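You operate a simulated robot arm through the tools that you are given. There is no shell and no other tool. Be economical: measure what you need, move in short steps, check, and stop when the job is done.

The job below is to be done with a simulated robot arm. You get a single attempt, and the scene is never put back.

## Task
Fetch the grey cover and set it on the pickles section. Then fetch the tall deli tub and set it on the steel tray. Then put one of the overloads from the work board of the tall stock shelf on the white log card there. Then put the thick peg on the work board of the tall stock shelf away on the top of the blue cart. Then put the white oil pot on the work board of the tall stock shelf away on the oil stand. Then take the clear square can on the gauge bench and put it away on the work board of the tall stock shelf. Then take the yellow peg and leave it on top of the wooden block. The order counts. Set down upright: overload, white oil pot, clear square can.

It is judged by the outcome, as a careful person would: the job done as asked, and still so three seconds after it is handed in. It fails if anything else is knocked over, pushed out of place, dropped, spilled or broken. Lids that push on must go on centred and level and be pressed home; caps that screw on are set level and turned clockwise until they are tight.

## Robot
A 7-joint arm with a two-finger parallel gripper on a trunk, on a base that drives. Base frame: it is fixed to the floor where the robot stands at the start and does not move with it; the origin is under the middle of the robot, x ahead of it, y to its left, z up; the surface under the hand at the start is at about z = 90. Lengths are in cm, angles in rad, forces in N, time in s.
With the tool pointing down near the work surface it reaches from about 34 to 78 cm from the robot's upright axis, wherever it stands. Its first joint turns from -2.496 to 2.496 rad. Places, roughly: clear square can (9x12x15 cm) [590, -330, 90]; grey cover (10x9x8 cm) [50, 0, 90]; log card [600, 25, 100]; oil stand [300, -30, 90]; overload [600, -75, 100]; pickles section [330, -380, 100]; steel tray (20x30x3 cm) [610, 0, 100]; tall deli tub [600, -25, 100]; thick peg [575, -25, 100]; top of the blue cart [60, -20, 90]; white oil pot [600, -50, 100]; wooden block (5x5x5 cm) [-170, -1060, 90]; work board of the tall stock shelf [600, -20, 100]; yellow peg (3x3x8 cm) [-140, -1170, 90]. Payload 3 kg.
Tool frame: the origin (TCP) lies between the finger pads and is the grasp point; the fingertips stand 3 cm ahead of it; z points along the fingers, y is the line along which they close. Largest opening 11 cm; finger width 2, thickness 1; the body of the gripper, 4.8 by 11.2 cm, starts 5.5 cm behind the TCP.
Orientation is that of the tool frame in the base frame, as a unit quaternion [w, x, y, z]. With the fingers straight down and closing along the base's y, the tool's x points along the base's -x, its y along +y and its z along -z.

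## Interface
- The arm moves only by the tool nudge_tool. Its argument "motion" is a list of rows, each an object of numbers (a shift or turn left out is 0, a gripper value left out holds the last): "x", "y", "z": the shift along the tool's x, y, z in cm; "rx", "ry", "rz": the turn, a rotation vector about the tool's x, y, z in rad; "hand": the finger opening in cm, from 0 to 11. In form: [{"x": .., "y": .., "z": .., "rx": .., "ry": .., "rz": .., "hand": ..}, ...]. A call has 1 to 20 rows; each row shifts and turns the commanded pose from where the row before left it, along the tool's axes as they then stand. Rows are played at 5 a second. More than 5 cm and 0.15 rad between two rows, or a gripper value outside its range, and nothing of the call is played. Where a pose cannot be reached the arm comes as near as it can. A force on the tool above 40 N (or 10 N above the force at the start of the call, whichever is more), or a blocked arm, ends the call early, and 0.2 s more pass. Each finger travels about 15.3 cm/s and halts on what it meets, pressing with about 33 N; the grip force reading is that of the motor and also rises with nothing between the fingers. The clock runs only during rows and for 0.2 s after the last one: add rows that do not move to give the fingers time. It gives the time, the measured TCP pose, the force on the tool (base axes), the opening and the grip force at its end, in the units of the frame above (readings bear some noise), with the torque about the TCP (base axes, N m) and any sound that the robot's microphone picked up.
- Cameras (640 x 400 px; columns grow to the right, rows downward): "scene" is now at [58.57, -1.04, 124.02]; the picture's right is [-0.00, -0.29, -0.96], its down [-0.36, -0.89, 0.27] and it looks along [-0.93, 0.35, -0.10] (base axes); focal length 214 px, centre (320, 200). "wrist" rides on the gripper at [7.2, 1.7, -10.3] in the tool frame; the picture's right is [-0.23, 0.97, 0.00], its down [-0.76, -0.18, -0.62] and it looks along [-0.61, -0.14, 0.78] (tool axes); focal length 222 px, centre (320, 200).
- grab_frame(camera): a new picture of that camera. No time passes.
- move_column(by): slides the trunk up (or, below 0, down) by that many cm; the arm and the scene camera ride with it, the base frame stays. It gives what a move gives, with no picture.
- base_move(legs): drives the robot by 1 to 6 legs, each [ahead, turn to the left] in cm and rad, along the robot's own axes; the way and the turn of a leg run together, so that a leg with both is an arc; at most 150 cm and 3.142 rad a leg. The arm and the cameras ride along, it lands a little off, and it stops where it bumps. It gives what a move gives.
- pan_tilt(pan, tilt): turns the head with the scene camera to pan (to the left, within 1.396 rad either way) and tilt (down, from -0.506 to 1.204), counted from straight ahead of the robot. It gives what a move gives.
- locate(camera, pixels): for up to 12 pixels [column, row] of the newest picture of that camera ("zoom" is the newest enlarged one), the place [x, y, z] in the base frame of the surface seen there, good to about 0.2 cm, but the place of the scene camera against the robot may be out by one fixed shift of up to 2.5 cm in any direction. No time passes.
- enlarge(camera, box): a new picture of the part [left, top, right, bottom] of that camera's present view, enlarged. No time passes.
- hand_in(): hands the job in; it is judged then, once.

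Keep the steps short. Do not move on a guess: measure, check each grasp and each placing, and mend mistakes. In all there are 138 turns and 150 pictures (those below and enlarged ones count). Leave the gripper open and the arm clear of the work at the hand-in unless told otherwise, and finish with a single line.

The tools are called by a JSON object that holds its "fn" and its "kwargs". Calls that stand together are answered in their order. nudge_tool: Moves the arm, as the interface text tells. Its arguments: {"type":"object","properties":{"motion":{"type":"array","items":{"type":"object","properties":{"x":{"type":"number"},"y":{"type":"number"},"z":{"type":"number"},"rx":{"type":"number"},"ry":{"type":"number"},"rz":{"type":"number"},"hand":{"type":"number"}}}}},"required":["motion"]} The other tools are called the same way: move_column (by) slides the trunk up or down; base_move (legs) drives the base; pan_tilt (pan, tilt) turns the head that bears the scene camera; grab_frame (camera) takes a picture; locate (camera, pixels) gives the place of the surface under pixels of a picture; enlarge (camera, box) takes an enlarged picture of a part of a camera's view; hand_in () hands the job in.

At the start:

```text
time_s: 0.0
position: [58.7, -6.46, 110.35]
ee_rot: [0.0, 0.0, 1.0, 0.0]
force: [0.1, -0.5, 0.4]
wrist_torque: [0.01, -0.03, 0.06]
grip_width: 10.98
grip_force: 0.0
trunk travel left (down, up): [-30.0, 19.0]
robot x, y, heading: [-0.04, 0.01, -0.001]
head pan, tilt: [1.279, 1.201]
```

scene: 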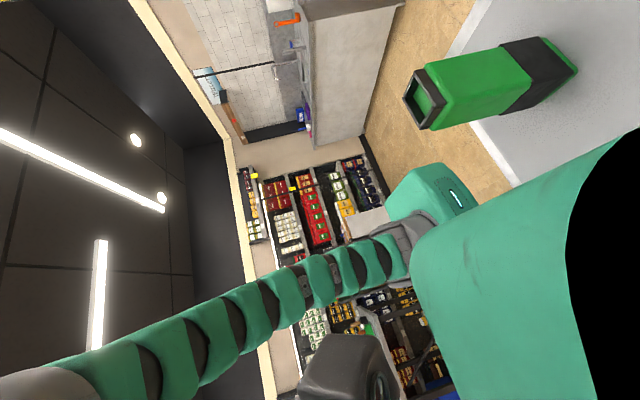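
wrist: 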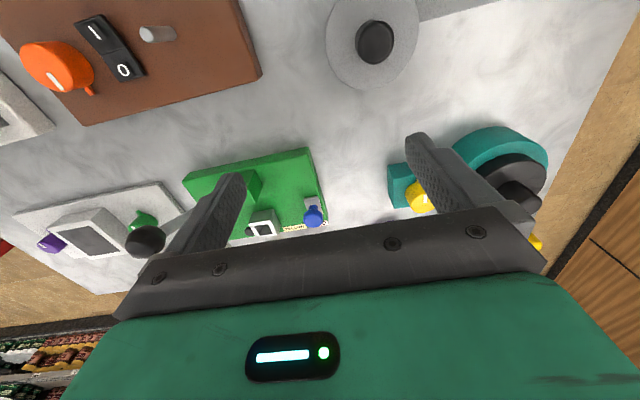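

The head is turned away from the work, so I'll turn it to look ahead and down, then take a picture.

{"fn": "pan_tilt", "kwargs": {"pan": 0, "tilt": 0.6}}

{"fn": "grab_frame", "kwargs": {"camera": "scene"}}

```text
time_s: 1.4
position: [58.75, -6.54, 110.49]
ee_rot: [0.001, 0.0, 1.0, 0.0]
force: [0.1, -0.3, 0.3]
wrist_torque: [-0.02, -0.01, -0.01]
grip_width: 11.01
grip_force: 0.0
trunk travel left (down, up): [-30.0, 19.0]
robot x, y, heading: [-0.09, -0.17, -0.003]
head pan, tilt: [0.0, 0.6]
```

```text
147 pictures are left
```

scene: 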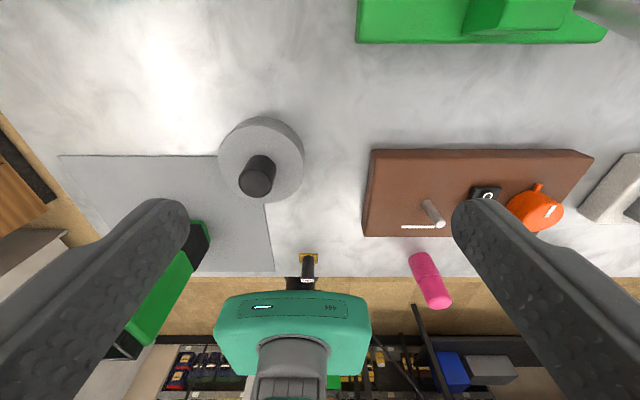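

The scene picture is unusual, so I'll locate several of its points to get its geometry: the disc with the black knob, the sheet, the brown panel, the green panel and the green box.

{"fn": "locate", "kwargs": {"camera": "scene", "pixels": [[256, 175], [235, 135], [100, 170], [270, 268], [400, 200], [540, 205], [430, 270], [450, 40], [290, 310], [180, 290], [500, 300], [320, 60]]}}

{"fn": "grab_frame", "kwargs": {"camera": "wrist"}}

```text
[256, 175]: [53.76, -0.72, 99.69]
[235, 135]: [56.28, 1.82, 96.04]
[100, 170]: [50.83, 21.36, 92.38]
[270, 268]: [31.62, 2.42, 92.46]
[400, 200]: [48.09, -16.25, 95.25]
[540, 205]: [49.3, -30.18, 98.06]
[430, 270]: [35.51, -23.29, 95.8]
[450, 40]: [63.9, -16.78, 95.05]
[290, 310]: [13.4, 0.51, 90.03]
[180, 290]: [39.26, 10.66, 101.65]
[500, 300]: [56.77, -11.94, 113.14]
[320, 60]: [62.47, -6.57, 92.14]
```

```text
146 pictures are left
```

wrist: 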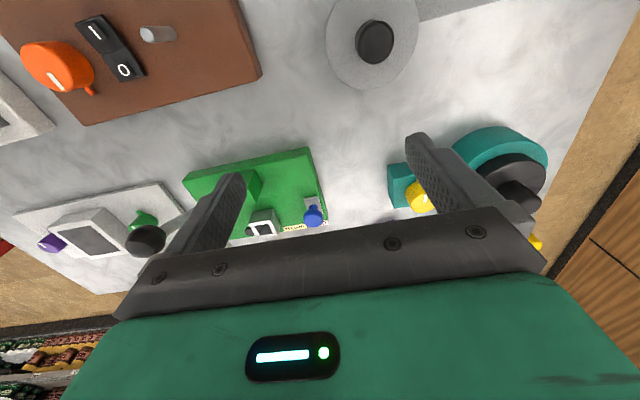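

In the wrist picture the grey cover is the disc with the black knob near (375,42). I'll measure it there, because the wrist camera has no fixed shift.

{"fn": "locate", "kwargs": {"camera": "wrist", "pixels": [[378, 36], [361, 45], [393, 45], [377, 28], [377, 60], [332, 45], [415, 45], [372, 84], [372, 70], [300, 100], [440, 90]]}}

{"fn": "enlarge", "kwargs": {"camera": "wrist", "box": [300, 0, 460, 100]}}

```text
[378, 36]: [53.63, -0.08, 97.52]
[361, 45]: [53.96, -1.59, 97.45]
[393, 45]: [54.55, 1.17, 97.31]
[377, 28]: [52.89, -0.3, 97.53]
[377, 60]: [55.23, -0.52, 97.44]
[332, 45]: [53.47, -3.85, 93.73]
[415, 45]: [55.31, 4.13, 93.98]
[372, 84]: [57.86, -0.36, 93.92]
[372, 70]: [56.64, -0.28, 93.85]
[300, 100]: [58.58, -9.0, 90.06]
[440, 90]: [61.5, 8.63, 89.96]
```

```text
4.00 times, centred on (380, 50) of wrist
```

zoom: 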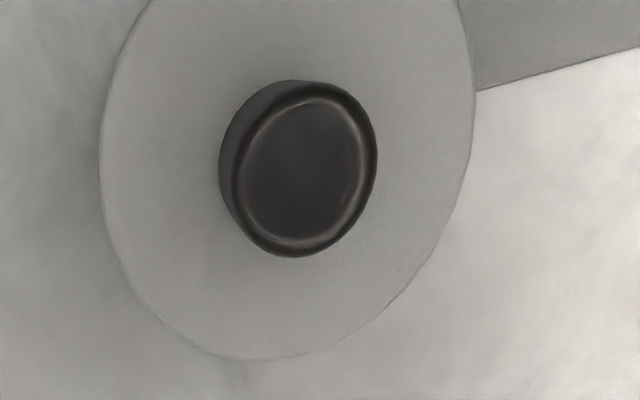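

The knob centre is at about (54.0, -0.25). Its top is z 97.5, the disc top 93.9 and the table 90. I'll move above it, half closed, and come down in steps with the fingertips just above the disc.

{"fn": "nudge_tool", "kwargs": {"motion": [{"x": 2.4, "y": 3.1, "hand": 7}, {"x": 2.35, "y": 3.19}, {"z": 4}, {"z": 4}, {"z": 3}, {"z": 2}, {"hand": 7}]}}

{"fn": "grab_frame", "kwargs": {"camera": "wrist"}}

```text
time_s: 3.0
position: [54.01, -0.23, 97.45]
ee_rot: [0.0, 0.001, 1.0, 0.001]
force: [0.4, -0.7, -0.8]
wrist_torque: [0.0, -0.03, 0.01]
grip_width: 7.01
grip_force: 0.0
trunk travel left (down, up): [-30.0, 19.0]
robot x, y, heading: [-0.01, 0.12, -0.002]
head pan, tilt: [0.0, 0.6]
```

```text
144 pictures are left
```

wrist: 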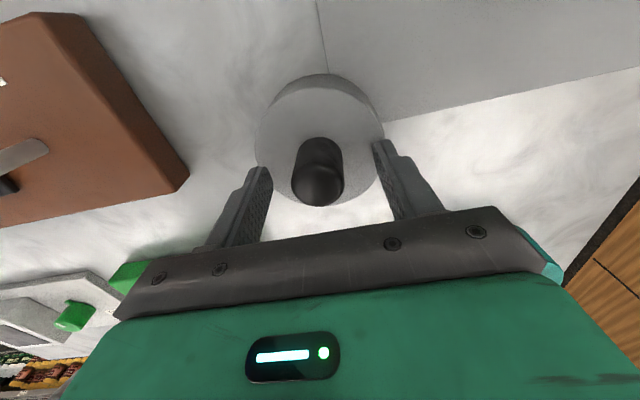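

The fingers stand either side of the knob. I'll close them and lift a little to test the grip.

{"fn": "nudge_tool", "kwargs": {"motion": [{"hand": 2}, {"hand": 2}, {"hand": 2}, {"z": -1}, {"z": -3}, {"z": -4}, {"z": -4}]}}

{"fn": "grab_frame", "kwargs": {"camera": "wrist"}}

{"fn": "pan_tilt", "kwargs": {"pan": 0, "tilt": -0.5}}

{"fn": "grab_frame", "kwargs": {"camera": "scene"}}

```text
time_s: 4.7
position: [54.0, -0.34, 109.45]
ee_rot: [-0.001, -0.001, 1.0, 0.0]
force: [0.1, 0.2, -0.2]
wrist_torque: [0.0, -0.02, 0.0]
grip_width: 2.01
grip_force: 0.0
trunk travel left (down, up): [-30.0, 19.0]
robot x, y, heading: [0.07, -0.24, -0.004]
head pan, tilt: [0.0, 0.6]
```

```text
143 pictures are left
```

wrist: 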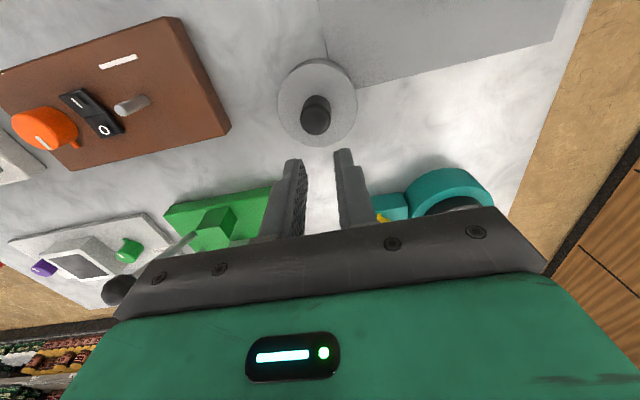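

```text
time_s: 6.0
position: [53.93, -0.39, 109.27]
ee_rot: [0.001, 0.0, 1.0, -0.001]
force: [1.0, -0.1, 0.7]
wrist_torque: [-0.02, 0.01, -0.02]
grip_width: 2.01
grip_force: 0.0
trunk travel left (down, up): [-30.0, 19.0]
robot x, y, heading: [-0.21, 0.01, 0.001]
head pan, tilt: [0.0, -0.499]
```

```text
142 pictures are left
```

scene: 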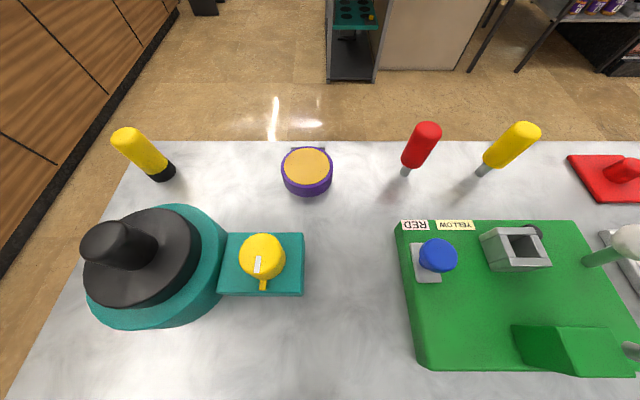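

The grip closed to 2.0 with no force and the cover stayed on the table, so the grasp missed. I'll measure the cover again from here.

{"fn": "locate", "kwargs": {"camera": "wrist", "pixels": [[314, 122], [303, 121], [329, 121], [315, 133], [317, 100], [281, 105], [355, 100], [316, 62], [316, 144], [316, 139], [300, 165], [345, 155]]}}

{"fn": "enlarge", "kwargs": {"camera": "wrist", "box": [240, 40, 400, 190]}}

```text
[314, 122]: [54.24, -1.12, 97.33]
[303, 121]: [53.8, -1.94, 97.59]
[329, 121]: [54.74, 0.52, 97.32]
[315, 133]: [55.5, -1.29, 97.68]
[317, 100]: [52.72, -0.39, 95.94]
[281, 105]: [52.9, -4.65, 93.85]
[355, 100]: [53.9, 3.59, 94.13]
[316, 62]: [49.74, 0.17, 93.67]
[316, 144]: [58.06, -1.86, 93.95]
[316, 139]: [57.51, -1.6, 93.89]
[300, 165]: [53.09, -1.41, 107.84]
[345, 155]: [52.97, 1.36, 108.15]
```

```text
2.67 times, centred on (320, 115) of wrist
```

zoom: 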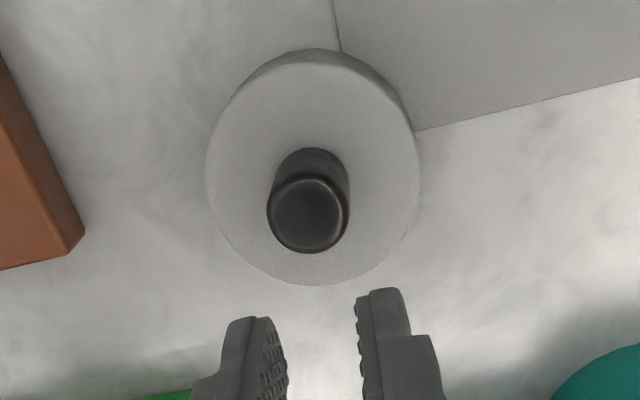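

The knob is at about (54.15, -0.5), so the position was right. I'll go down again, command full closing, and read the grip before lifting.

{"fn": "nudge_tool", "kwargs": {"motion": [{"hand": 7, "x": -0.2, "y": -0.1}, {"z": 4}, {"z": 4}, {"z": 2.5}, {"z": 1.2}, {"hand": 0}, {"hand": 0}, {"hand": 0}, {"hand": 0}]}}

{"fn": "enlarge", "kwargs": {"camera": "wrist", "box": [200, 50, 440, 220]}}

```text
time_s: 8.0
position: [54.16, -0.55, 97.67]
ee_rot: [0.0, 0.0, 1.0, 0.001]
force: [-0.4, 0.5, -0.2]
wrist_torque: [0.01, 0.0, 0.02]
grip_width: 3.06
grip_force: 32.8
trunk travel left (down, up): [-30.0, 19.0]
robot x, y, heading: [0.12, 0.08, 0.005]
head pan, tilt: [0.0, -0.499]
```

```text
2.35 times, centred on (320, 135) of wrist
```

zoom: 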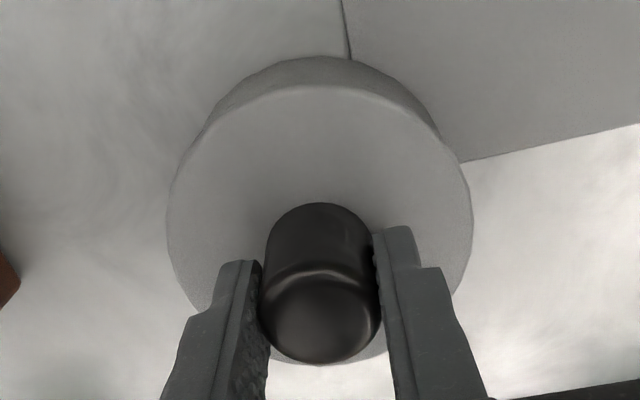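

The fingers grip the knob at 3.06 cm with 33 N. I'll lift slowly.

{"fn": "nudge_tool", "kwargs": {"motion": [{"z": -0.5}, {"z": -1}, {"z": -2}, {"z": -3}]}}

{"fn": "grab_frame", "kwargs": {"camera": "wrist"}}

```text
time_s: 9.0
position: [54.29, -0.22, 104.32]
ee_rot: [0.0, 0.0, 1.0, 0.0]
force: [0.1, 0.8, -2.2]
wrist_torque: [0.0, 0.03, -0.04]
grip_width: 3.1
grip_force: 33.0
trunk travel left (down, up): [-30.0, 19.0]
robot x, y, heading: [0.4, 0.05, -0.0]
head pan, tilt: [0.0, -0.499]
```

```text
139 pictures are left
```

wrist: 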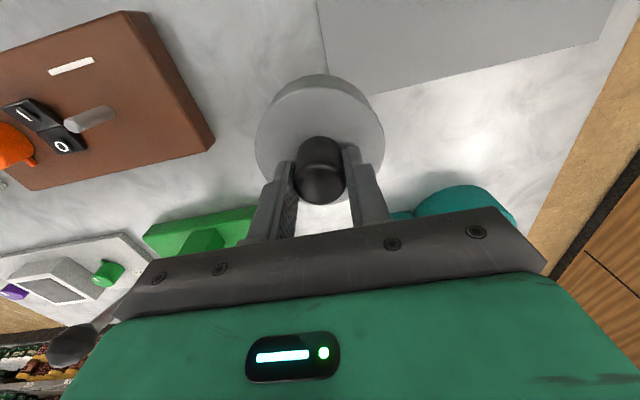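

The cover is held at about 2 N. I'll raise the trunk for clearance, turn the head toward the right where the pickles section lies, and look.

{"fn": "move_column", "kwargs": {"by": 12}}

{"fn": "pan_tilt", "kwargs": {"pan": -1.0, "tilt": -0.5}}

{"fn": "grab_frame", "kwargs": {"camera": "scene"}}

```text
time_s: 10.5
position: [54.33, -0.19, 116.2]
ee_rot: [-0.001, 0.0, 1.0, 0.0]
force: [0.9, -0.1, -0.9]
wrist_torque: [0.02, -0.02, -0.02]
grip_width: 3.08
grip_force: 32.3
trunk travel left (down, up): [-42.0, 7.0]
robot x, y, heading: [-0.02, 0.07, -0.002]
head pan, tilt: [0.0, -0.499]
```

```text
time_s: 11.8
position: [54.32, -0.23, 116.3]
ee_rot: [0.0, 0.0, 1.0, 0.0]
force: [0.0, 0.5, -0.7]
wrist_torque: [0.01, 0.0, -0.01]
grip_width: 3.07
grip_force: 32.4
trunk travel left (down, up): [-42.0, 7.0]
robot x, y, heading: [0.29, 0.39, -0.001]
head pan, tilt: [-1.0, -0.499]
```

```text
138 pictures are left
```

scene: 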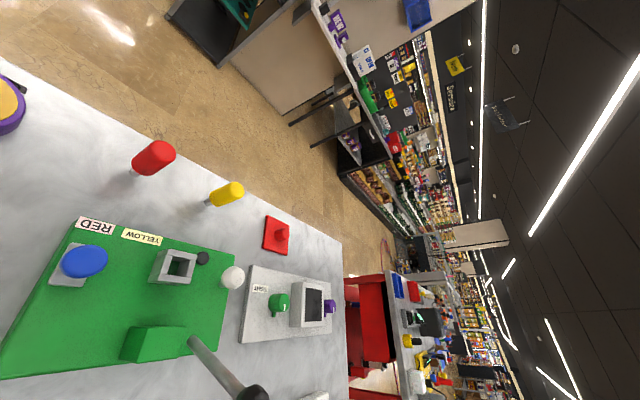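

I'll locate structures here to build a rough floor plan.

{"fn": "locate", "kwargs": {"camera": "scene", "pixels": [[220, 65], [285, 110], [310, 20], [415, 12], [360, 60], [370, 100], [345, 165], [395, 240], [370, 320], [420, 290], [430, 380], [250, 150]]}}

{"fn": "enlarge", "kwargs": {"camera": "scene", "box": [200, 0, 520, 200]}}

{"fn": "enlarge", "kwargs": {"camera": "scene", "box": [320, 200, 520, 400]}}

```text
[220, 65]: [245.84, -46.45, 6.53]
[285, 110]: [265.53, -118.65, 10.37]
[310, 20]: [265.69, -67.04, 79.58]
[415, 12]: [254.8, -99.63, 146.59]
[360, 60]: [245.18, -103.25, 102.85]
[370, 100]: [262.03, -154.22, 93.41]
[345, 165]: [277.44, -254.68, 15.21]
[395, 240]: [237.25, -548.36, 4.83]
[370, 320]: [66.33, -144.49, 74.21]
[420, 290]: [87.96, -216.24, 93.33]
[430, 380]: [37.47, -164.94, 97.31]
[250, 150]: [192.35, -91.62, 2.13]
```

```text
2.00 times, centred on (360, 100) of scene
```

zoom: 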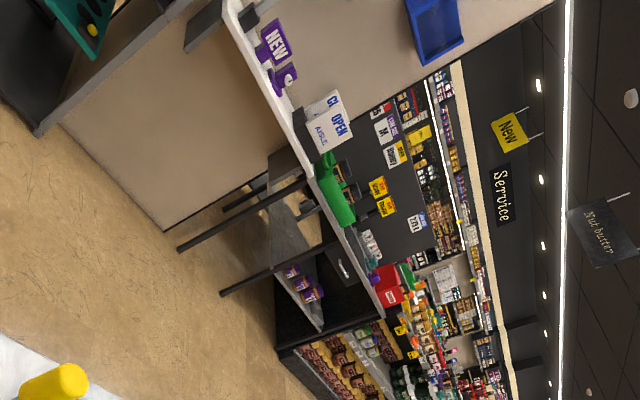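

```text
2.00 times, centred on (420, 300) of scene
```

zoom: 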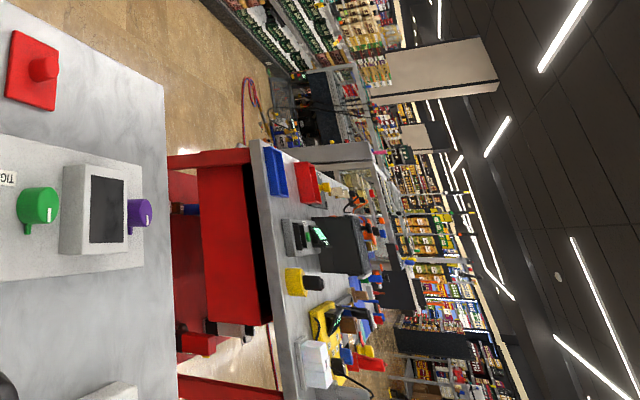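

I'll look to the left too, and toward the space behind, to plan the drive.

{"fn": "pan_tilt", "kwargs": {"pan": 0.9, "tilt": -0.5}}

{"fn": "grab_frame", "kwargs": {"camera": "scene"}}

{"fn": "pan_tilt", "kwargs": {"pan": -1.39, "tilt": 0.4}}

{"fn": "grab_frame", "kwargs": {"camera": "scene"}}

```text
time_s: 13.6
position: [54.29, -0.18, 116.27]
ee_rot: [0.0, -0.001, 1.0, 0.0]
force: [-0.3, 0.8, -1.5]
wrist_torque: [0.02, 0.0, -0.01]
grip_width: 3.08
grip_force: 33.3
trunk travel left (down, up): [-42.0, 7.0]
robot x, y, heading: [0.39, 0.16, -0.002]
head pan, tilt: [0.901, -0.499]
```

```text
135 pictures are left
```

scene: 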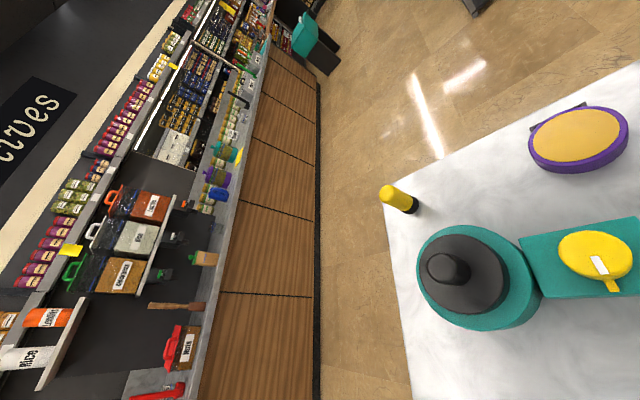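

```text
time_s: 15.8
position: [54.17, -0.28, 116.28]
ee_rot: [0.001, 0.0, 1.0, 0.0]
force: [-0.2, -0.5, -0.7]
wrist_torque: [-0.01, -0.01, 0.0]
grip_width: 3.1
grip_force: 33.2
trunk travel left (down, up): [-42.0, 7.0]
robot x, y, heading: [0.38, 0.08, -0.002]
head pan, tilt: [-1.389, 0.4]
```

```text
134 pictures are left
```

scene: 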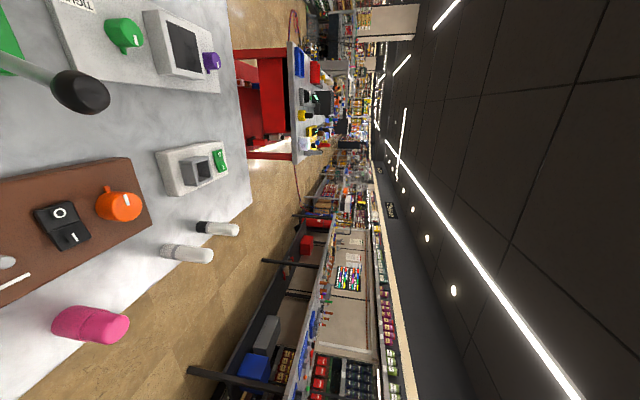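

I'll map the corridor edges from this view.

{"fn": "locate", "kwargs": {"camera": "scene", "pixels": [[250, 150], [262, 60], [300, 150], [297, 70], [225, 300], [300, 210], [280, 320], [325, 250], [290, 25], [255, 225], [350, 330], [340, 60]]}}

{"fn": "enlarge", "kwargs": {"camera": "scene", "box": [200, 0, 440, 240]}}

```text
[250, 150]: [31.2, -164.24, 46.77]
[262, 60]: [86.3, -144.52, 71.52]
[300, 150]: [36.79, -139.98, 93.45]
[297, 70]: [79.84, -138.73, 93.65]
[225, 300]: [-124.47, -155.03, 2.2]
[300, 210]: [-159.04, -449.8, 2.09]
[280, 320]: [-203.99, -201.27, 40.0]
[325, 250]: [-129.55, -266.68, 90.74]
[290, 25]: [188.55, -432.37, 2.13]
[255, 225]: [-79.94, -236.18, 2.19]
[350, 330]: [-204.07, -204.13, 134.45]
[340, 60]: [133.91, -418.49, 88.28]
```

```text
1.67 times, centred on (320, 120) of scene
```

zoom: 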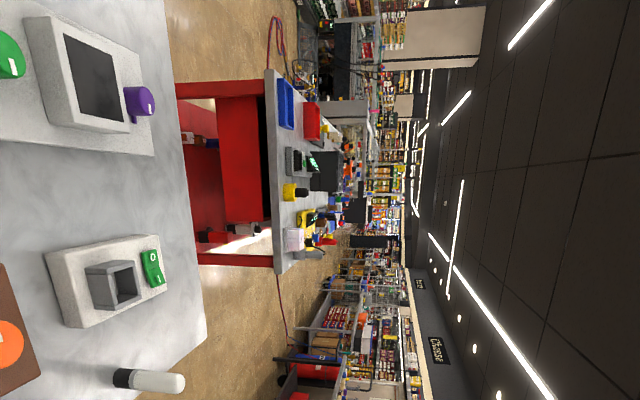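

I'll measure the right-hand gap between the benches, and take a left view for the gap there.

{"fn": "locate", "kwargs": {"camera": "scene", "pixels": [[238, 100], [250, 190], [228, 20], [247, 215], [243, 160], [268, 155], [265, 180], [310, 130], [322, 140], [330, 85]]}}

{"fn": "pan_tilt", "kwargs": {"pan": 0.9, "tilt": -0.1}}

{"fn": "grab_frame", "kwargs": {"camera": "scene"}}

{"fn": "locate", "kwargs": {"camera": "scene", "pixels": [[100, 300], [200, 300], [250, 200], [300, 150], [400, 150], [500, 100], [350, 50], [450, 300], [200, 100], [600, 50]]}}

```text
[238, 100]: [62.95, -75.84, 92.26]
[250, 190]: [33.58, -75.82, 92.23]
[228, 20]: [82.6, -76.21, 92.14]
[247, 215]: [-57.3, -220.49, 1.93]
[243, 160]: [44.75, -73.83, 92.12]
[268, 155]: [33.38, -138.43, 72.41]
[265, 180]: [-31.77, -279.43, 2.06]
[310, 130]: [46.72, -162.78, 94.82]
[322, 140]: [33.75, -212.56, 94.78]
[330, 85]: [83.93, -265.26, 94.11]
```

```text
time_s: 17.9
position: [54.28, -0.21, 116.39]
ee_rot: [0.001, 0.0, 1.0, 0.0]
force: [-0.5, -0.6, -0.2]
wrist_torque: [-0.01, 0.0, 0.0]
grip_width: 3.08
grip_force: 33.3
trunk travel left (down, up): [-42.0, 7.0]
robot x, y, heading: [0.08, -0.01, 0.002]
head pan, tilt: [0.901, -0.099]
```

```text
132 pictures are left
```

scene: 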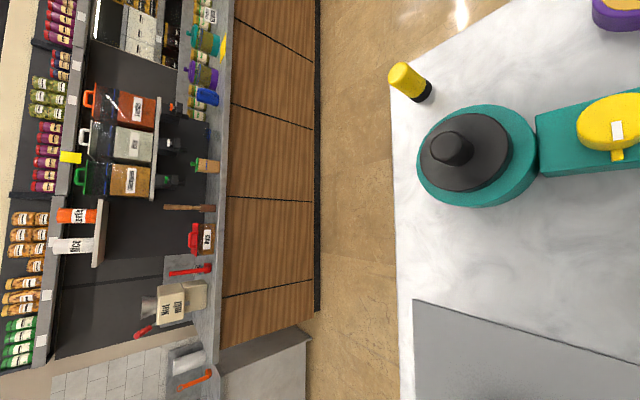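

```text
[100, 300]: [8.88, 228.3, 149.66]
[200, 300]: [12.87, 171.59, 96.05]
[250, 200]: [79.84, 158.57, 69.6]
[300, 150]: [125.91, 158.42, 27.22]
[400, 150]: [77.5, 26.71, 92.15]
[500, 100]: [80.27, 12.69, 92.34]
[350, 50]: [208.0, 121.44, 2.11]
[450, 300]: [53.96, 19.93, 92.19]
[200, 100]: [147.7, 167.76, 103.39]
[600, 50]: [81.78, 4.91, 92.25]
```

There is a 130 cm aisle left of the bench, between y 27 and y 158, and only about 62 cm on the right. I'll raise the tool a little more, then back out and go round the left side.

{"fn": "nudge_tool", "kwargs": {"motion": [{"z": -4}, {"z": -3}]}}

{"fn": "base_move", "kwargs": {"legs": [[-50, 0], [0, 1.571], [92, 0], [0, -1.571], [150, 0], [62, 0]]}}

{"fn": "pan_tilt", "kwargs": {"pan": -0.9, "tilt": -0.5}}

{"fn": "grab_frame", "kwargs": {"camera": "scene"}}

```text
time_s: 18.5
position: [54.41, -0.09, 123.45]
ee_rot: [0.0, 0.0, 1.0, -0.001]
force: [0.4, -0.1, -1.5]
wrist_torque: [0.01, -0.02, 0.01]
grip_width: 3.11
grip_force: 33.2
trunk travel left (down, up): [-42.0, 7.0]
robot x, y, heading: [0.02, 0.27, 0.001]
head pan, tilt: [0.901, -0.099]
```

```text
time_s: 43.8
position: [211.05, 104.82, 123.41]
ee_rot: [0.0, -0.023, 1.0, 0.0]
force: [-0.9, 0.6, -1.9]
wrist_torque: [-0.02, -0.02, -0.02]
grip_width: 3.1
grip_force: 33.3
trunk travel left (down, up): [-42.0, 7.0]
robot x, y, heading: [156.84, 102.5, 0.049]
head pan, tilt: [0.901, -0.099]
```

```text
time_s: 45.6
position: [211.0, 104.81, 123.31]
ee_rot: [0.001, -0.023, 1.0, -0.001]
force: [0.2, 0.5, -1.9]
wrist_torque: [-0.01, 0.0, -0.02]
grip_width: 3.09
grip_force: 32.6
trunk travel left (down, up): [-42.0, 7.0]
robot x, y, heading: [156.78, 102.47, 0.052]
head pan, tilt: [-0.901, -0.499]
```

```text
131 pictures are left
```

scene: 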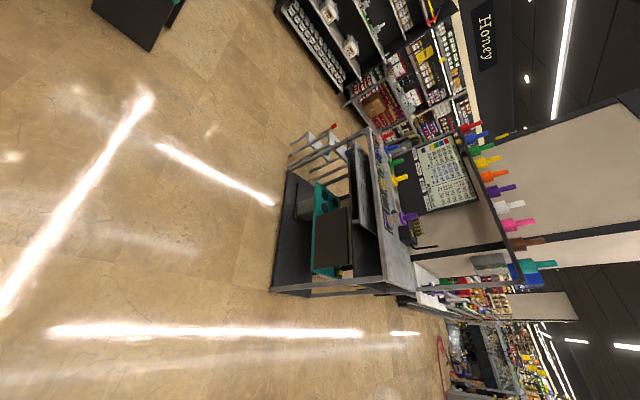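

The drive worked and the robot is at (157, 102). I'll locate structures in this view.

{"fn": "locate", "kwargs": {"camera": "scene", "pixels": [[275, 288], [285, 175], [345, 155], [300, 60], [150, 40], [385, 250], [200, 100], [410, 330], [340, 95], [455, 270], [430, 130], [245, 20]]}}

{"fn": "enlarge", "kwargs": {"camera": "scene", "box": [240, 80, 560, 320]}}

```text
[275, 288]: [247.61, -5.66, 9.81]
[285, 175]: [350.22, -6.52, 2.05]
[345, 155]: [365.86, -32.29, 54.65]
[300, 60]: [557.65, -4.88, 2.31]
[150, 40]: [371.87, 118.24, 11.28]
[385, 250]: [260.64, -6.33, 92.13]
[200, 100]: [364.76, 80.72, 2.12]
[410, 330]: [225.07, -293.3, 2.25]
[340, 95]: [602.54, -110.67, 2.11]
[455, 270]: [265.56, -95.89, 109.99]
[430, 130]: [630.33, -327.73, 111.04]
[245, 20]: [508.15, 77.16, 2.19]
```

```text
1.67 times, centred on (400, 200) of scene
```

zoom: 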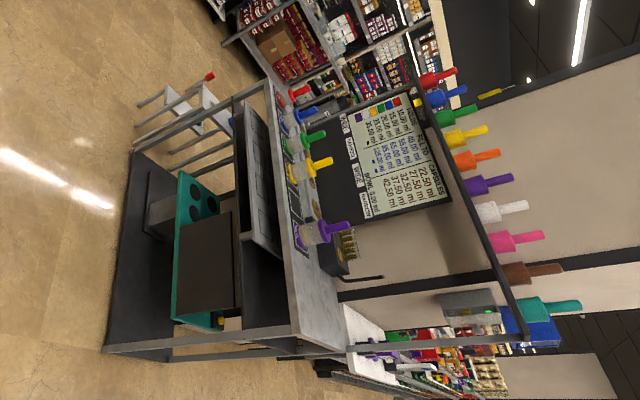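

The oil stand island spans x 247–350 and faces +y, with open floor beyond it. I'll drive through the open floor to about (440, 45), turn toward -y, and look.

{"fn": "base_move", "kwargs": {"legs": [[0, -0.25], [145, 0], [144, 0], [0, -1.37]]}}

{"fn": "pan_tilt", "kwargs": {"pan": 0, "tilt": -0.506}}

{"fn": "grab_frame", "kwargs": {"camera": "scene"}}

```text
time_s: 63.9
position: [440.24, -7.68, 123.36]
ee_rot: [0.0, 0.705, 0.709, 0.0]
force: [0.2, 0.2, -1.2]
wrist_torque: [-0.02, 0.05, -0.04]
grip_width: 3.07
grip_force: 33.1
trunk travel left (down, up): [-42.0, 7.0]
robot x, y, heading: [445.97, 46.82, -1.556]
head pan, tilt: [-0.901, -0.499]
```

```text
time_s: 65.1
position: [440.21, -7.75, 123.45]
ee_rot: [0.0, 0.706, 0.709, 0.0]
force: [0.2, 0.0, -1.7]
wrist_torque: [0.01, 0.01, 0.0]
grip_width: 3.08
grip_force: 32.9
trunk travel left (down, up): [-42.0, 7.0]
robot x, y, heading: [445.98, 46.66, -1.561]
head pan, tilt: [0.0, -0.499]
```

```text
129 pictures are left
```

scene: 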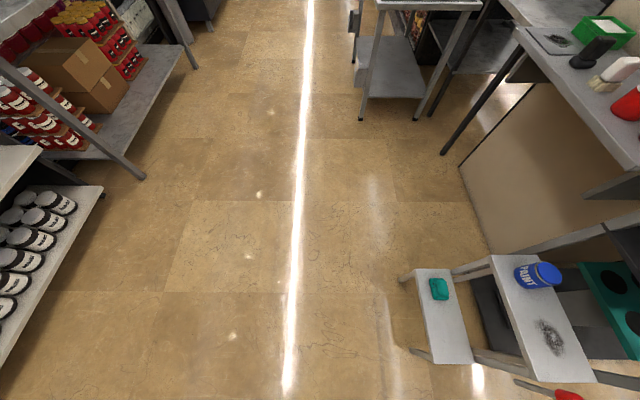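

The aisle along -y is clear in the middle. I'll measure its edges.

{"fn": "locate", "kwargs": {"camera": "scene", "pixels": [[405, 280], [100, 190], [140, 178], [360, 117], [415, 120], [440, 152], [195, 65], [300, 30], [380, 5], [470, 360], [0, 350], [180, 10]]}}

```text
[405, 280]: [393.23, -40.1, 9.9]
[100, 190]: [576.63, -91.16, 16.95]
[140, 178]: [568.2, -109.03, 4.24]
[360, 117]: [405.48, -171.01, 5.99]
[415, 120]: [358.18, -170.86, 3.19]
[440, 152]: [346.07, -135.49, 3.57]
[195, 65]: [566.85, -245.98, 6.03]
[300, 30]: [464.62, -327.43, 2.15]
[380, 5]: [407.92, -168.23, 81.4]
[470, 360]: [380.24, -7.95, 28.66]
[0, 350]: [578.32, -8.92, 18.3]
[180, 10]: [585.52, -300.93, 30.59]
```

The aisle spans x 405–565. I'll drive to about (483, -185) and look again.

{"fn": "base_move", "kwargs": {"legs": [[0, 0.15], [140, 0], [95, 0], [0, -0.3]]}}

{"fn": "pan_tilt", "kwargs": {"pan": -0.6, "tilt": -0.506}}

{"fn": "grab_frame", "kwargs": {"camera": "scene"}}

```text
time_s: 78.4
position: [469.18, -240.98, 123.33]
ee_rot: [0.0, 0.764, 0.645, -0.001]
force: [-0.2, 0.0, -1.0]
wrist_torque: [-0.01, 0.01, -0.01]
grip_width: 3.09
grip_force: 33.0
trunk travel left (down, up): [-42.0, 7.0]
robot x, y, heading: [485.61, -188.71, -1.735]
head pan, tilt: [0.0, -0.499]
```

```text
time_s: 79.4
position: [469.26, -240.98, 123.42]
ee_rot: [0.0, 0.764, 0.646, 0.0]
force: [0.1, 0.2, -1.3]
wrist_torque: [0.02, -0.02, 0.01]
grip_width: 3.1
grip_force: 32.6
trunk travel left (down, up): [-42.0, 7.0]
robot x, y, heading: [485.71, -188.62, -1.737]
head pan, tilt: [-0.6, -0.499]
```

```text
128 pictures are left
```

scene: 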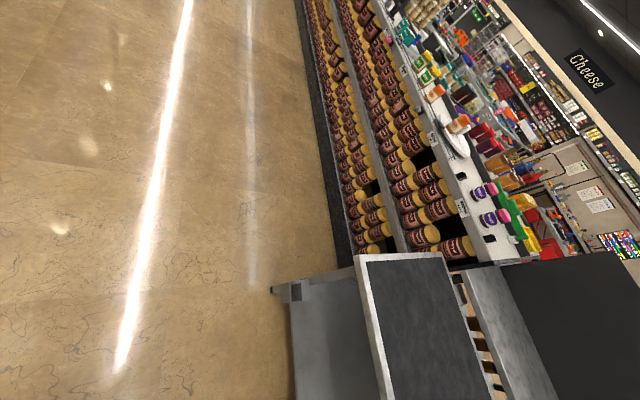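

The right-hand counter holds a row of jars with a worktop above it. I'll zoom in and locate points on that top.

{"fn": "enlarge", "kwargs": {"camera": "scene", "box": [360, 0, 640, 260]}}

{"fn": "locate", "kwargs": {"camera": "scene", "pixels": [[460, 150], [450, 120], [485, 210], [520, 240], [415, 60], [335, 200], [395, 30], [470, 80], [435, 230], [500, 130], [370, 290], [280, 290]]}}

```text
1.54 times, centred on (500, 130) of scene
```

zoom: 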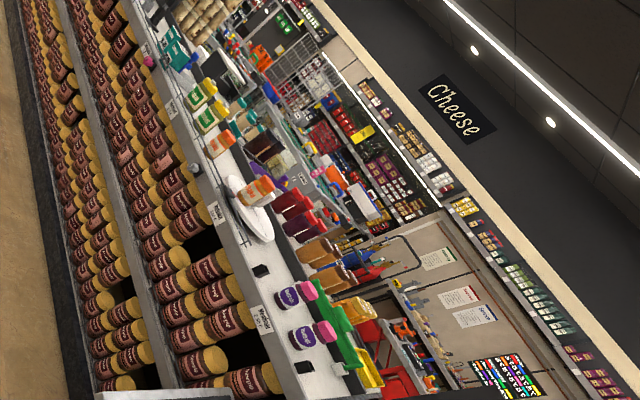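

```text
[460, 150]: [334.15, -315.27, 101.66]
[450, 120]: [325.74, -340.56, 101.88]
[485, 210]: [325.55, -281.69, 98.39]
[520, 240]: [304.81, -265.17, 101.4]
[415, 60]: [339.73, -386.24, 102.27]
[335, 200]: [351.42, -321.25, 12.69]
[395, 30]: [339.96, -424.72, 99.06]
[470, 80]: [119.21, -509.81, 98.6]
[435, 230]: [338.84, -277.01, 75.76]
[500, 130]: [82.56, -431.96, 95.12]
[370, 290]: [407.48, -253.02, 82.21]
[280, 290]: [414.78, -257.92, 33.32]
```

The pickles section is on that counter top at about z 100, with its front edge near x 345. I'll drive alongside it and turn to face -x.

{"fn": "base_move", "kwargs": {"legs": [[0, 0.14], [100, 0], [90, 0], [0, -1.54], [40, 0]]}}

{"fn": "pan_tilt", "kwargs": {"pan": 0, "tilt": -0.4}}

{"fn": "grab_frame", "kwargs": {"camera": "scene"}}

```text
time_s: 95.4
position: [388.42, -372.56, 123.56]
ee_rot: [-0.001, 1.0, 0.011, 0.001]
force: [-0.5, -0.7, -0.7]
wrist_torque: [0.07, 0.03, -0.01]
grip_width: 3.07
grip_force: 32.8
trunk travel left (down, up): [-42.0, 7.0]
robot x, y, heading: [443.38, -382.52, -3.097]
head pan, tilt: [-0.6, -0.499]
```

```text
time_s: 96.4
position: [388.43, -372.46, 123.5]
ee_rot: [0.0, 1.0, 0.011, -0.001]
force: [-0.3, 0.5, -0.9]
wrist_torque: [0.03, -0.03, 0.0]
grip_width: 3.08
grip_force: 33.0
trunk travel left (down, up): [-42.0, 7.0]
robot x, y, heading: [443.28, -383.24, -3.106]
head pan, tilt: [0.0, -0.4]
```

```text
126 pictures are left
```

scene: 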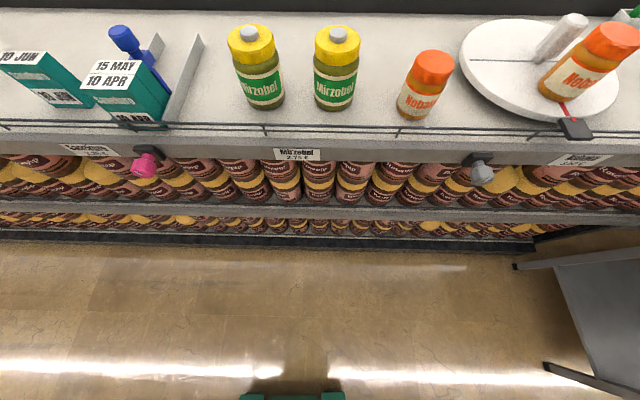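

I'll zoom in on the shelf top to find the pickles section.

{"fn": "enlarge", "kwargs": {"camera": "scene", "box": [180, 0, 460, 175]}}

{"fn": "locate", "kwargs": {"camera": "scene", "pixels": [[258, 108], [334, 110], [410, 118], [300, 60], [300, 150], [370, 60], [195, 80], [470, 60], [300, 20], [220, 100], [345, 128], [300, 128]]}}

{"fn": "pan_tilt", "kwargs": {"pan": 0, "tilt": -0.506}}

{"fn": "grab_frame", "kwargs": {"camera": "scene"}}

```text
2.29 times, centred on (320, 88) of scene
```

zoom: 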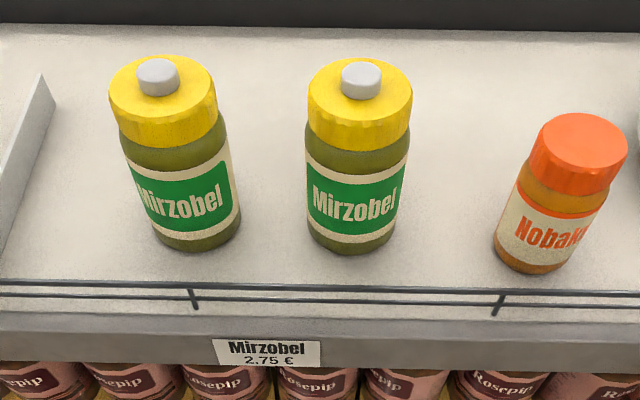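

```text
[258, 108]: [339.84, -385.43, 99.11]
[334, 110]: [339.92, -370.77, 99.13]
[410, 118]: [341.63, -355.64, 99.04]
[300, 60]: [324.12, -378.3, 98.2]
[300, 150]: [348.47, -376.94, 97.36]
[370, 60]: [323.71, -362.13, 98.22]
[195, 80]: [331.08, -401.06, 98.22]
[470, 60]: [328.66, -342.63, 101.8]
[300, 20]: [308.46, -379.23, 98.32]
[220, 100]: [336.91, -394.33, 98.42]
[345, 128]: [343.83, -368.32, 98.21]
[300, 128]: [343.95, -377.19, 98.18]
```

```text
time_s: 97.1
position: [388.42, -372.46, 123.65]
ee_rot: [0.0, 1.0, 0.011, 0.0]
force: [0.5, 0.2, -2.0]
wrist_torque: [0.01, 0.0, -0.01]
grip_width: 3.09
grip_force: 33.0
trunk travel left (down, up): [-42.0, 7.0]
robot x, y, heading: [442.77, -383.38, -3.102]
head pan, tilt: [0.0, -0.499]
```

```text
124 pictures are left
```

scene: 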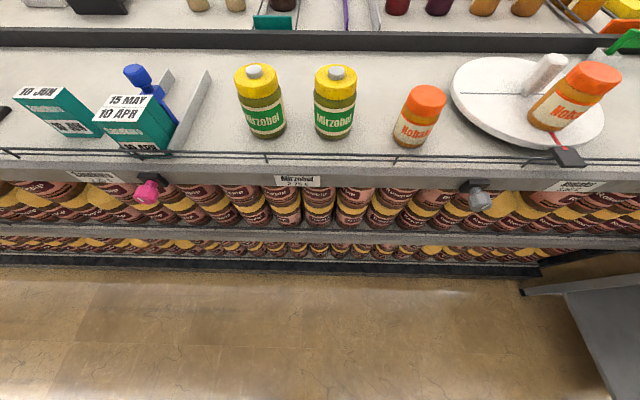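

The two green-and-yellow "Mirzobel" jars look like the pickles, with free shelf behind them. I'll drive 56 cm closer and use the wrist camera to measure.

{"fn": "base_move", "kwargs": {"legs": [[56, 0]]}}

{"fn": "grab_frame", "kwargs": {"camera": "wrist"}}

{"fn": "pan_tilt", "kwargs": {"pan": 0, "tilt": 0.2}}

{"fn": "grab_frame", "kwargs": {"camera": "scene"}}

```text
time_s: 100.3
position: [332.74, -374.11, 123.5]
ee_rot: [0.0, 1.0, 0.008, 0.0]
force: [-0.2, 0.2, -0.5]
wrist_torque: [0.02, 0.04, -0.02]
grip_width: 3.09
grip_force: 32.9
trunk travel left (down, up): [-42.0, 7.0]
robot x, y, heading: [387.28, -384.78, -3.109]
head pan, tilt: [0.0, -0.499]
```

```text
123 pictures are left
```

wrist: 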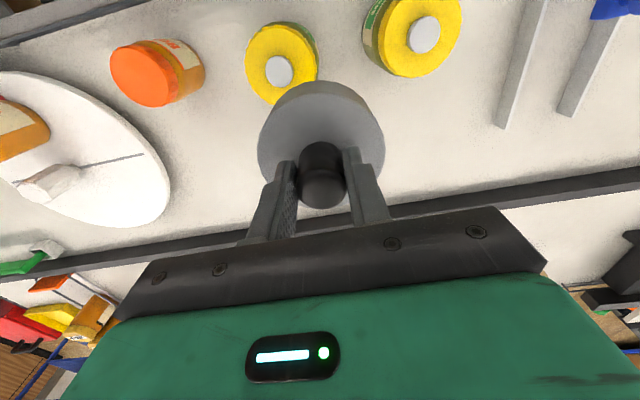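

```text
time_s: 101.3
position: [332.82, -374.12, 123.54]
ee_rot: [0.0, 1.0, 0.008, 0.001]
force: [-0.7, 0.2, -0.4]
wrist_torque: [-0.02, 0.01, 0.01]
grip_width: 3.11
grip_force: 32.8
trunk travel left (down, up): [-42.0, 7.0]
robot x, y, heading: [387.34, -385.29, -3.112]
head pan, tilt: [0.0, 0.201]
```

```text
122 pictures are left
```

scene: 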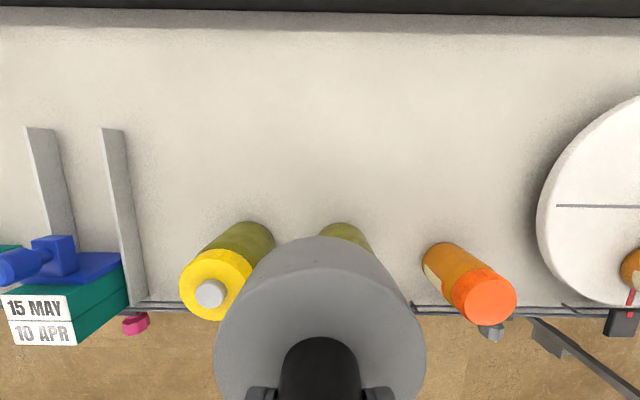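

The wrist view now shows the jars and the free shelf behind them. I'll measure these.

{"fn": "locate", "kwargs": {"camera": "wrist", "pixels": [[279, 70], [424, 34], [250, 60], [440, 70], [230, 120], [440, 150], [300, 215], [150, 80], [165, 190], [503, 125], [200, 230], [420, 195]]}}

```text
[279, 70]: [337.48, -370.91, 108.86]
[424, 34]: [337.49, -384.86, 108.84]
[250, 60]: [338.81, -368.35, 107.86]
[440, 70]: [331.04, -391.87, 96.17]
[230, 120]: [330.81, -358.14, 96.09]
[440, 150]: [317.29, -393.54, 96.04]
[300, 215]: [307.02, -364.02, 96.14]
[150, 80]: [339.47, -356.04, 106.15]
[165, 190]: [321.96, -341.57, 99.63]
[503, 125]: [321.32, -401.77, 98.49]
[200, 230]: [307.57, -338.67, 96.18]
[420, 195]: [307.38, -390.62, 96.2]
```

The shelf is at z 96.1 and the jars stand at x 337.5. I'll place the cover at about (323, -378), moving over and down to just above the shelf.

{"fn": "nudge_tool", "kwargs": {"motion": [{"x": -4, "y": 1.5}, {"x": -4, "y": 1.5}, {"x": -1.8, "y": 0.9}, {"z": 4}, {"z": 4}, {"z": 4}, {"z": 4}, {"z": 2.5}, {"z": 0.6}]}}

{"fn": "grab_frame", "kwargs": {"camera": "wrist"}}

```text
time_s: 103.3
position: [323.16, -378.11, 104.46]
ee_rot: [0.0, 1.0, 0.008, 0.001]
force: [-0.8, -0.1, -0.4]
wrist_torque: [0.0, -0.01, -0.01]
grip_width: 3.1
grip_force: 33.0
trunk travel left (down, up): [-42.0, 7.0]
robot x, y, heading: [387.35, -385.06, -3.113]
head pan, tilt: [0.0, 0.201]
```

```text
121 pictures are left
```

wrist: 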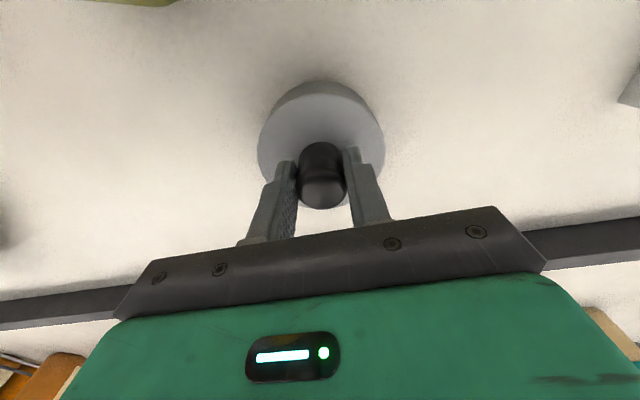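

I'm about half a centimetre above the shelf. I'll lower until contact, then open and rise.

{"fn": "nudge_tool", "kwargs": {"motion": [{"z": 0.3}, {"z": 0.25}, {"z": 0.15}, {}]}}

{"fn": "nudge_tool", "kwargs": {"motion": [{"hand": 4}, {"hand": 7}, {}, {"z": -2}, {"z": -4}, {"z": -4}, {"z": -4}, {"z": -4}]}}

{"fn": "grab_frame", "kwargs": {"camera": "wrist"}}

```text
time_s: 104.3
position: [322.99, -378.18, 103.65]
ee_rot: [0.0, 1.0, 0.008, 0.001]
force: [0.3, 1.2, -1.1]
wrist_torque: [0.0, -0.04, 0.0]
grip_width: 3.09
grip_force: 32.7
trunk travel left (down, up): [-42.0, 7.0]
robot x, y, heading: [387.25, -384.82, -3.111]
head pan, tilt: [0.0, 0.201]
```

```text
time_s: 106.2
position: [323.02, -378.13, 121.85]
ee_rot: [0.0, 1.0, 0.008, 0.0]
force: [0.7, -0.6, -0.3]
wrist_torque: [-0.02, -0.03, 0.03]
grip_width: 7.0
grip_force: 0.0
trunk travel left (down, up): [-42.0, 7.0]
robot x, y, heading: [387.26, -384.57, -3.113]
head pan, tilt: [0.0, 0.201]
```

```text
120 pictures are left
```

wrist: 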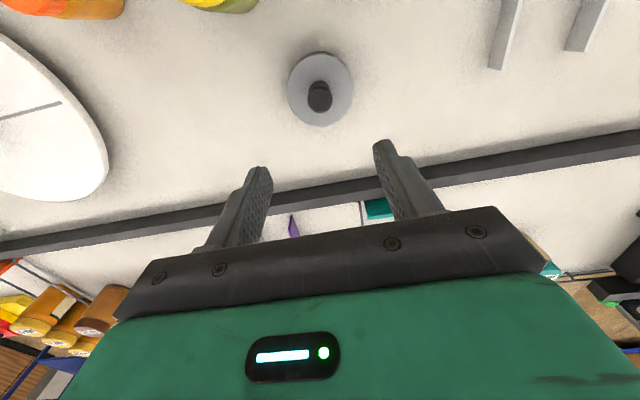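

The cover stands upright behind the pickle jars. Next I'll back out and drive to the tall stock shelf at about x 570, y -20, facing +x.

{"fn": "base_move", "kwargs": {"legs": [[-90, 0], [0, -1.6], [130, 0], [130, 0], [95, 0], [0, -1.571]]}}

{"fn": "pan_tilt", "kwargs": {"pan": 0, "tilt": -0.4}}

{"fn": "grab_frame", "kwargs": {"camera": "scene"}}

```text
time_s: 135.6
position: [548.9, -34.27, 121.77]
ee_rot: [0.0, -0.012, 1.0, -0.001]
force: [1.7, 6.8, -0.4]
wrist_torque: [-0.55, 0.09, 0.09]
grip_width: 6.99
grip_force: 0.0
trunk travel left (down, up): [-42.0, 7.0]
robot x, y, heading: [484.25, -20.8, 0.014]
head pan, tilt: [0.0, 0.201]
```

```text
time_s: 136.6
position: [548.92, -34.31, 121.88]
ee_rot: [0.0, -0.011, 1.0, -0.001]
force: [-0.6, -1.0, 1.8]
wrist_torque: [-0.07, -0.04, 0.0]
grip_width: 7.0
grip_force: 0.0
trunk travel left (down, up): [-42.0, 7.0]
robot x, y, heading: [484.46, -20.54, 0.015]
head pan, tilt: [0.0, -0.4]
```

```text
119 pictures are left
```

scene: 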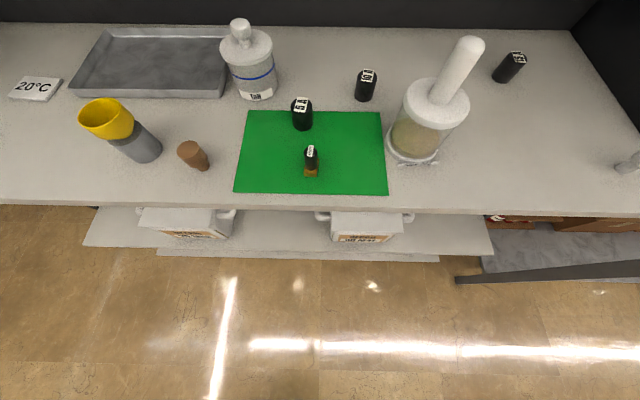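

I'll enlarge both halves of the board to identify the items.

{"fn": "enlarge", "kwargs": {"camera": "scene", "box": [0, 10, 290, 200]}}

{"fn": "enlarge", "kwargs": {"camera": "scene", "box": [270, 20, 560, 210]}}

{"fn": "locate", "kwargs": {"camera": "scene", "pixels": [[150, 60], [215, 88], [260, 98], [238, 25], [35, 88], [147, 155], [100, 115], [200, 165], [302, 105], [312, 175], [365, 98], [410, 160]]}}

{"fn": "locate", "kwargs": {"camera": "scene", "pixels": [[465, 48], [440, 100], [500, 78], [515, 57], [248, 115], [385, 115], [386, 190], [236, 190], [300, 200], [300, 30], [630, 165], [245, 55]]}}

```text
2.11 times, centred on (145, 105) of scene
```

zoom: 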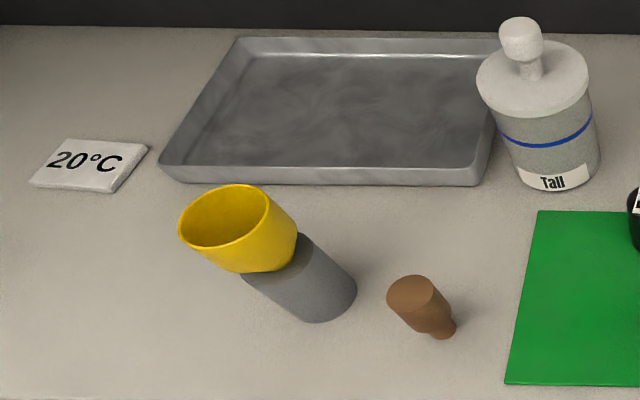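

```text
2.11 times, centred on (415, 115) of scene
```

zoom: 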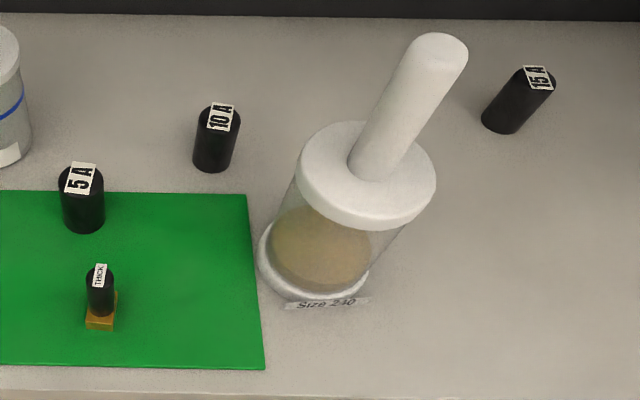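

```text
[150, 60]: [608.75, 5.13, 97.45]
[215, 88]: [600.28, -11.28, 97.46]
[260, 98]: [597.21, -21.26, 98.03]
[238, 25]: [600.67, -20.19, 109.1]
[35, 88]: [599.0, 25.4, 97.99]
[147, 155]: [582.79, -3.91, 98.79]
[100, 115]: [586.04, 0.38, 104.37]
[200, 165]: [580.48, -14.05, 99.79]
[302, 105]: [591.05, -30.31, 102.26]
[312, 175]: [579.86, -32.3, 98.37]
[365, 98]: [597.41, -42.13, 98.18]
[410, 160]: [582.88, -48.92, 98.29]
```

```text
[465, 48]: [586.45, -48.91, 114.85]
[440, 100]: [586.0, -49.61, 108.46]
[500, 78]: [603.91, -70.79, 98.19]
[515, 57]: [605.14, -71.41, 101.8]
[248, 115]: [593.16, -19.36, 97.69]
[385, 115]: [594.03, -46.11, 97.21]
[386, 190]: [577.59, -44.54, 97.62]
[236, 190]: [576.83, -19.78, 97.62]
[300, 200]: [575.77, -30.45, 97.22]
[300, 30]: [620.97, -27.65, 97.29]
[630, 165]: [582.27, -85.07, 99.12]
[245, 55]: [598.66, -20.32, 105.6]
```

Identified so far:
- **Tall deli tub:** at (600, -20), labelled "Tall".
- **Steel tray:** at (609, 5).
- **Log card:** the "20°C" card at (599, 25).
- **Thick peg:** at (580, -32).
- **Overloads:** the 5A, 10A and 15A cylinders.
- **White oil pot:** at (585, -49).

Before closing in I'll check for shelves above the board.

{"fn": "pan_tilt", "kwargs": {"pan": 0.5, "tilt": -0.506}}

{"fn": "grab_frame", "kwargs": {"camera": "scene"}}

{"fn": "grab_frame", "kwargs": {"camera": "wrist"}}

```text
time_s: 137.5
position: [549.01, -34.29, 121.76]
ee_rot: [0.0, -0.011, 1.0, 0.0]
force: [-0.5, 0.3, 0.6]
wrist_torque: [-0.02, 0.0, 0.01]
grip_width: 7.01
grip_force: 0.1
trunk travel left (down, up): [-42.0, 7.0]
robot x, y, heading: [484.04, -20.77, 0.014]
head pan, tilt: [0.499, -0.499]
```

```text
116 pictures are left
```

scene: 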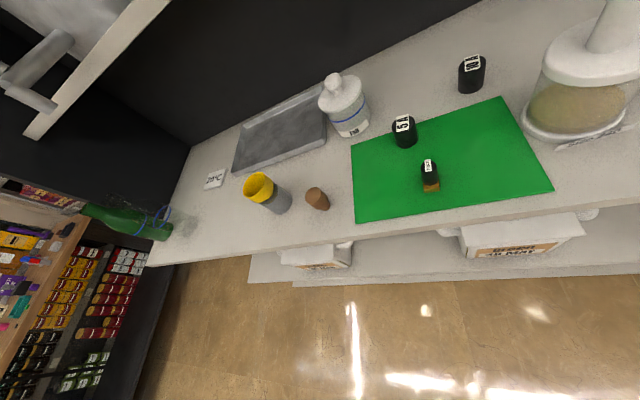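

```text
115 pictures are left
```

wrist: 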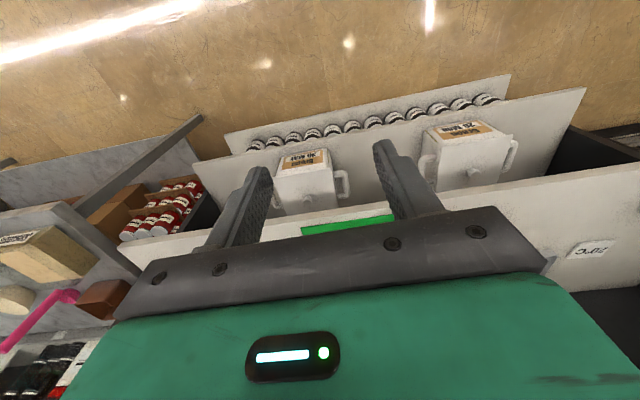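

An upper shelf edge shows at the top left. I'll locate it, and the lower shelf fronts, before approaching.

{"fn": "locate", "kwargs": {"camera": "scene", "pixels": [[40, 130], [90, 65], [150, 5], [40, 70], [160, 90], [150, 225], [250, 280], [450, 280], [600, 270], [160, 10]]}}

{"fn": "locate", "kwargs": {"camera": "wrist", "pixels": [[510, 76], [585, 90], [230, 135], [205, 120], [400, 200]]}}

```text
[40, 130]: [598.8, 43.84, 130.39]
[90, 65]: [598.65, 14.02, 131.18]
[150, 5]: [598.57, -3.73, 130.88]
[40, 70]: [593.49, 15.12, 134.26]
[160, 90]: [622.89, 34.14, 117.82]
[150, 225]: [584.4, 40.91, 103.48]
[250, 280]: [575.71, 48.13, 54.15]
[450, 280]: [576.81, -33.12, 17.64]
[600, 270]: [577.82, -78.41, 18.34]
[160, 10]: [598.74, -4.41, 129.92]
```

```text
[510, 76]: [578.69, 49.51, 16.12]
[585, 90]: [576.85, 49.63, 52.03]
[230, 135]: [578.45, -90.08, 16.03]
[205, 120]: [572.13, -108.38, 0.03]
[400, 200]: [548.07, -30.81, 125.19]
```

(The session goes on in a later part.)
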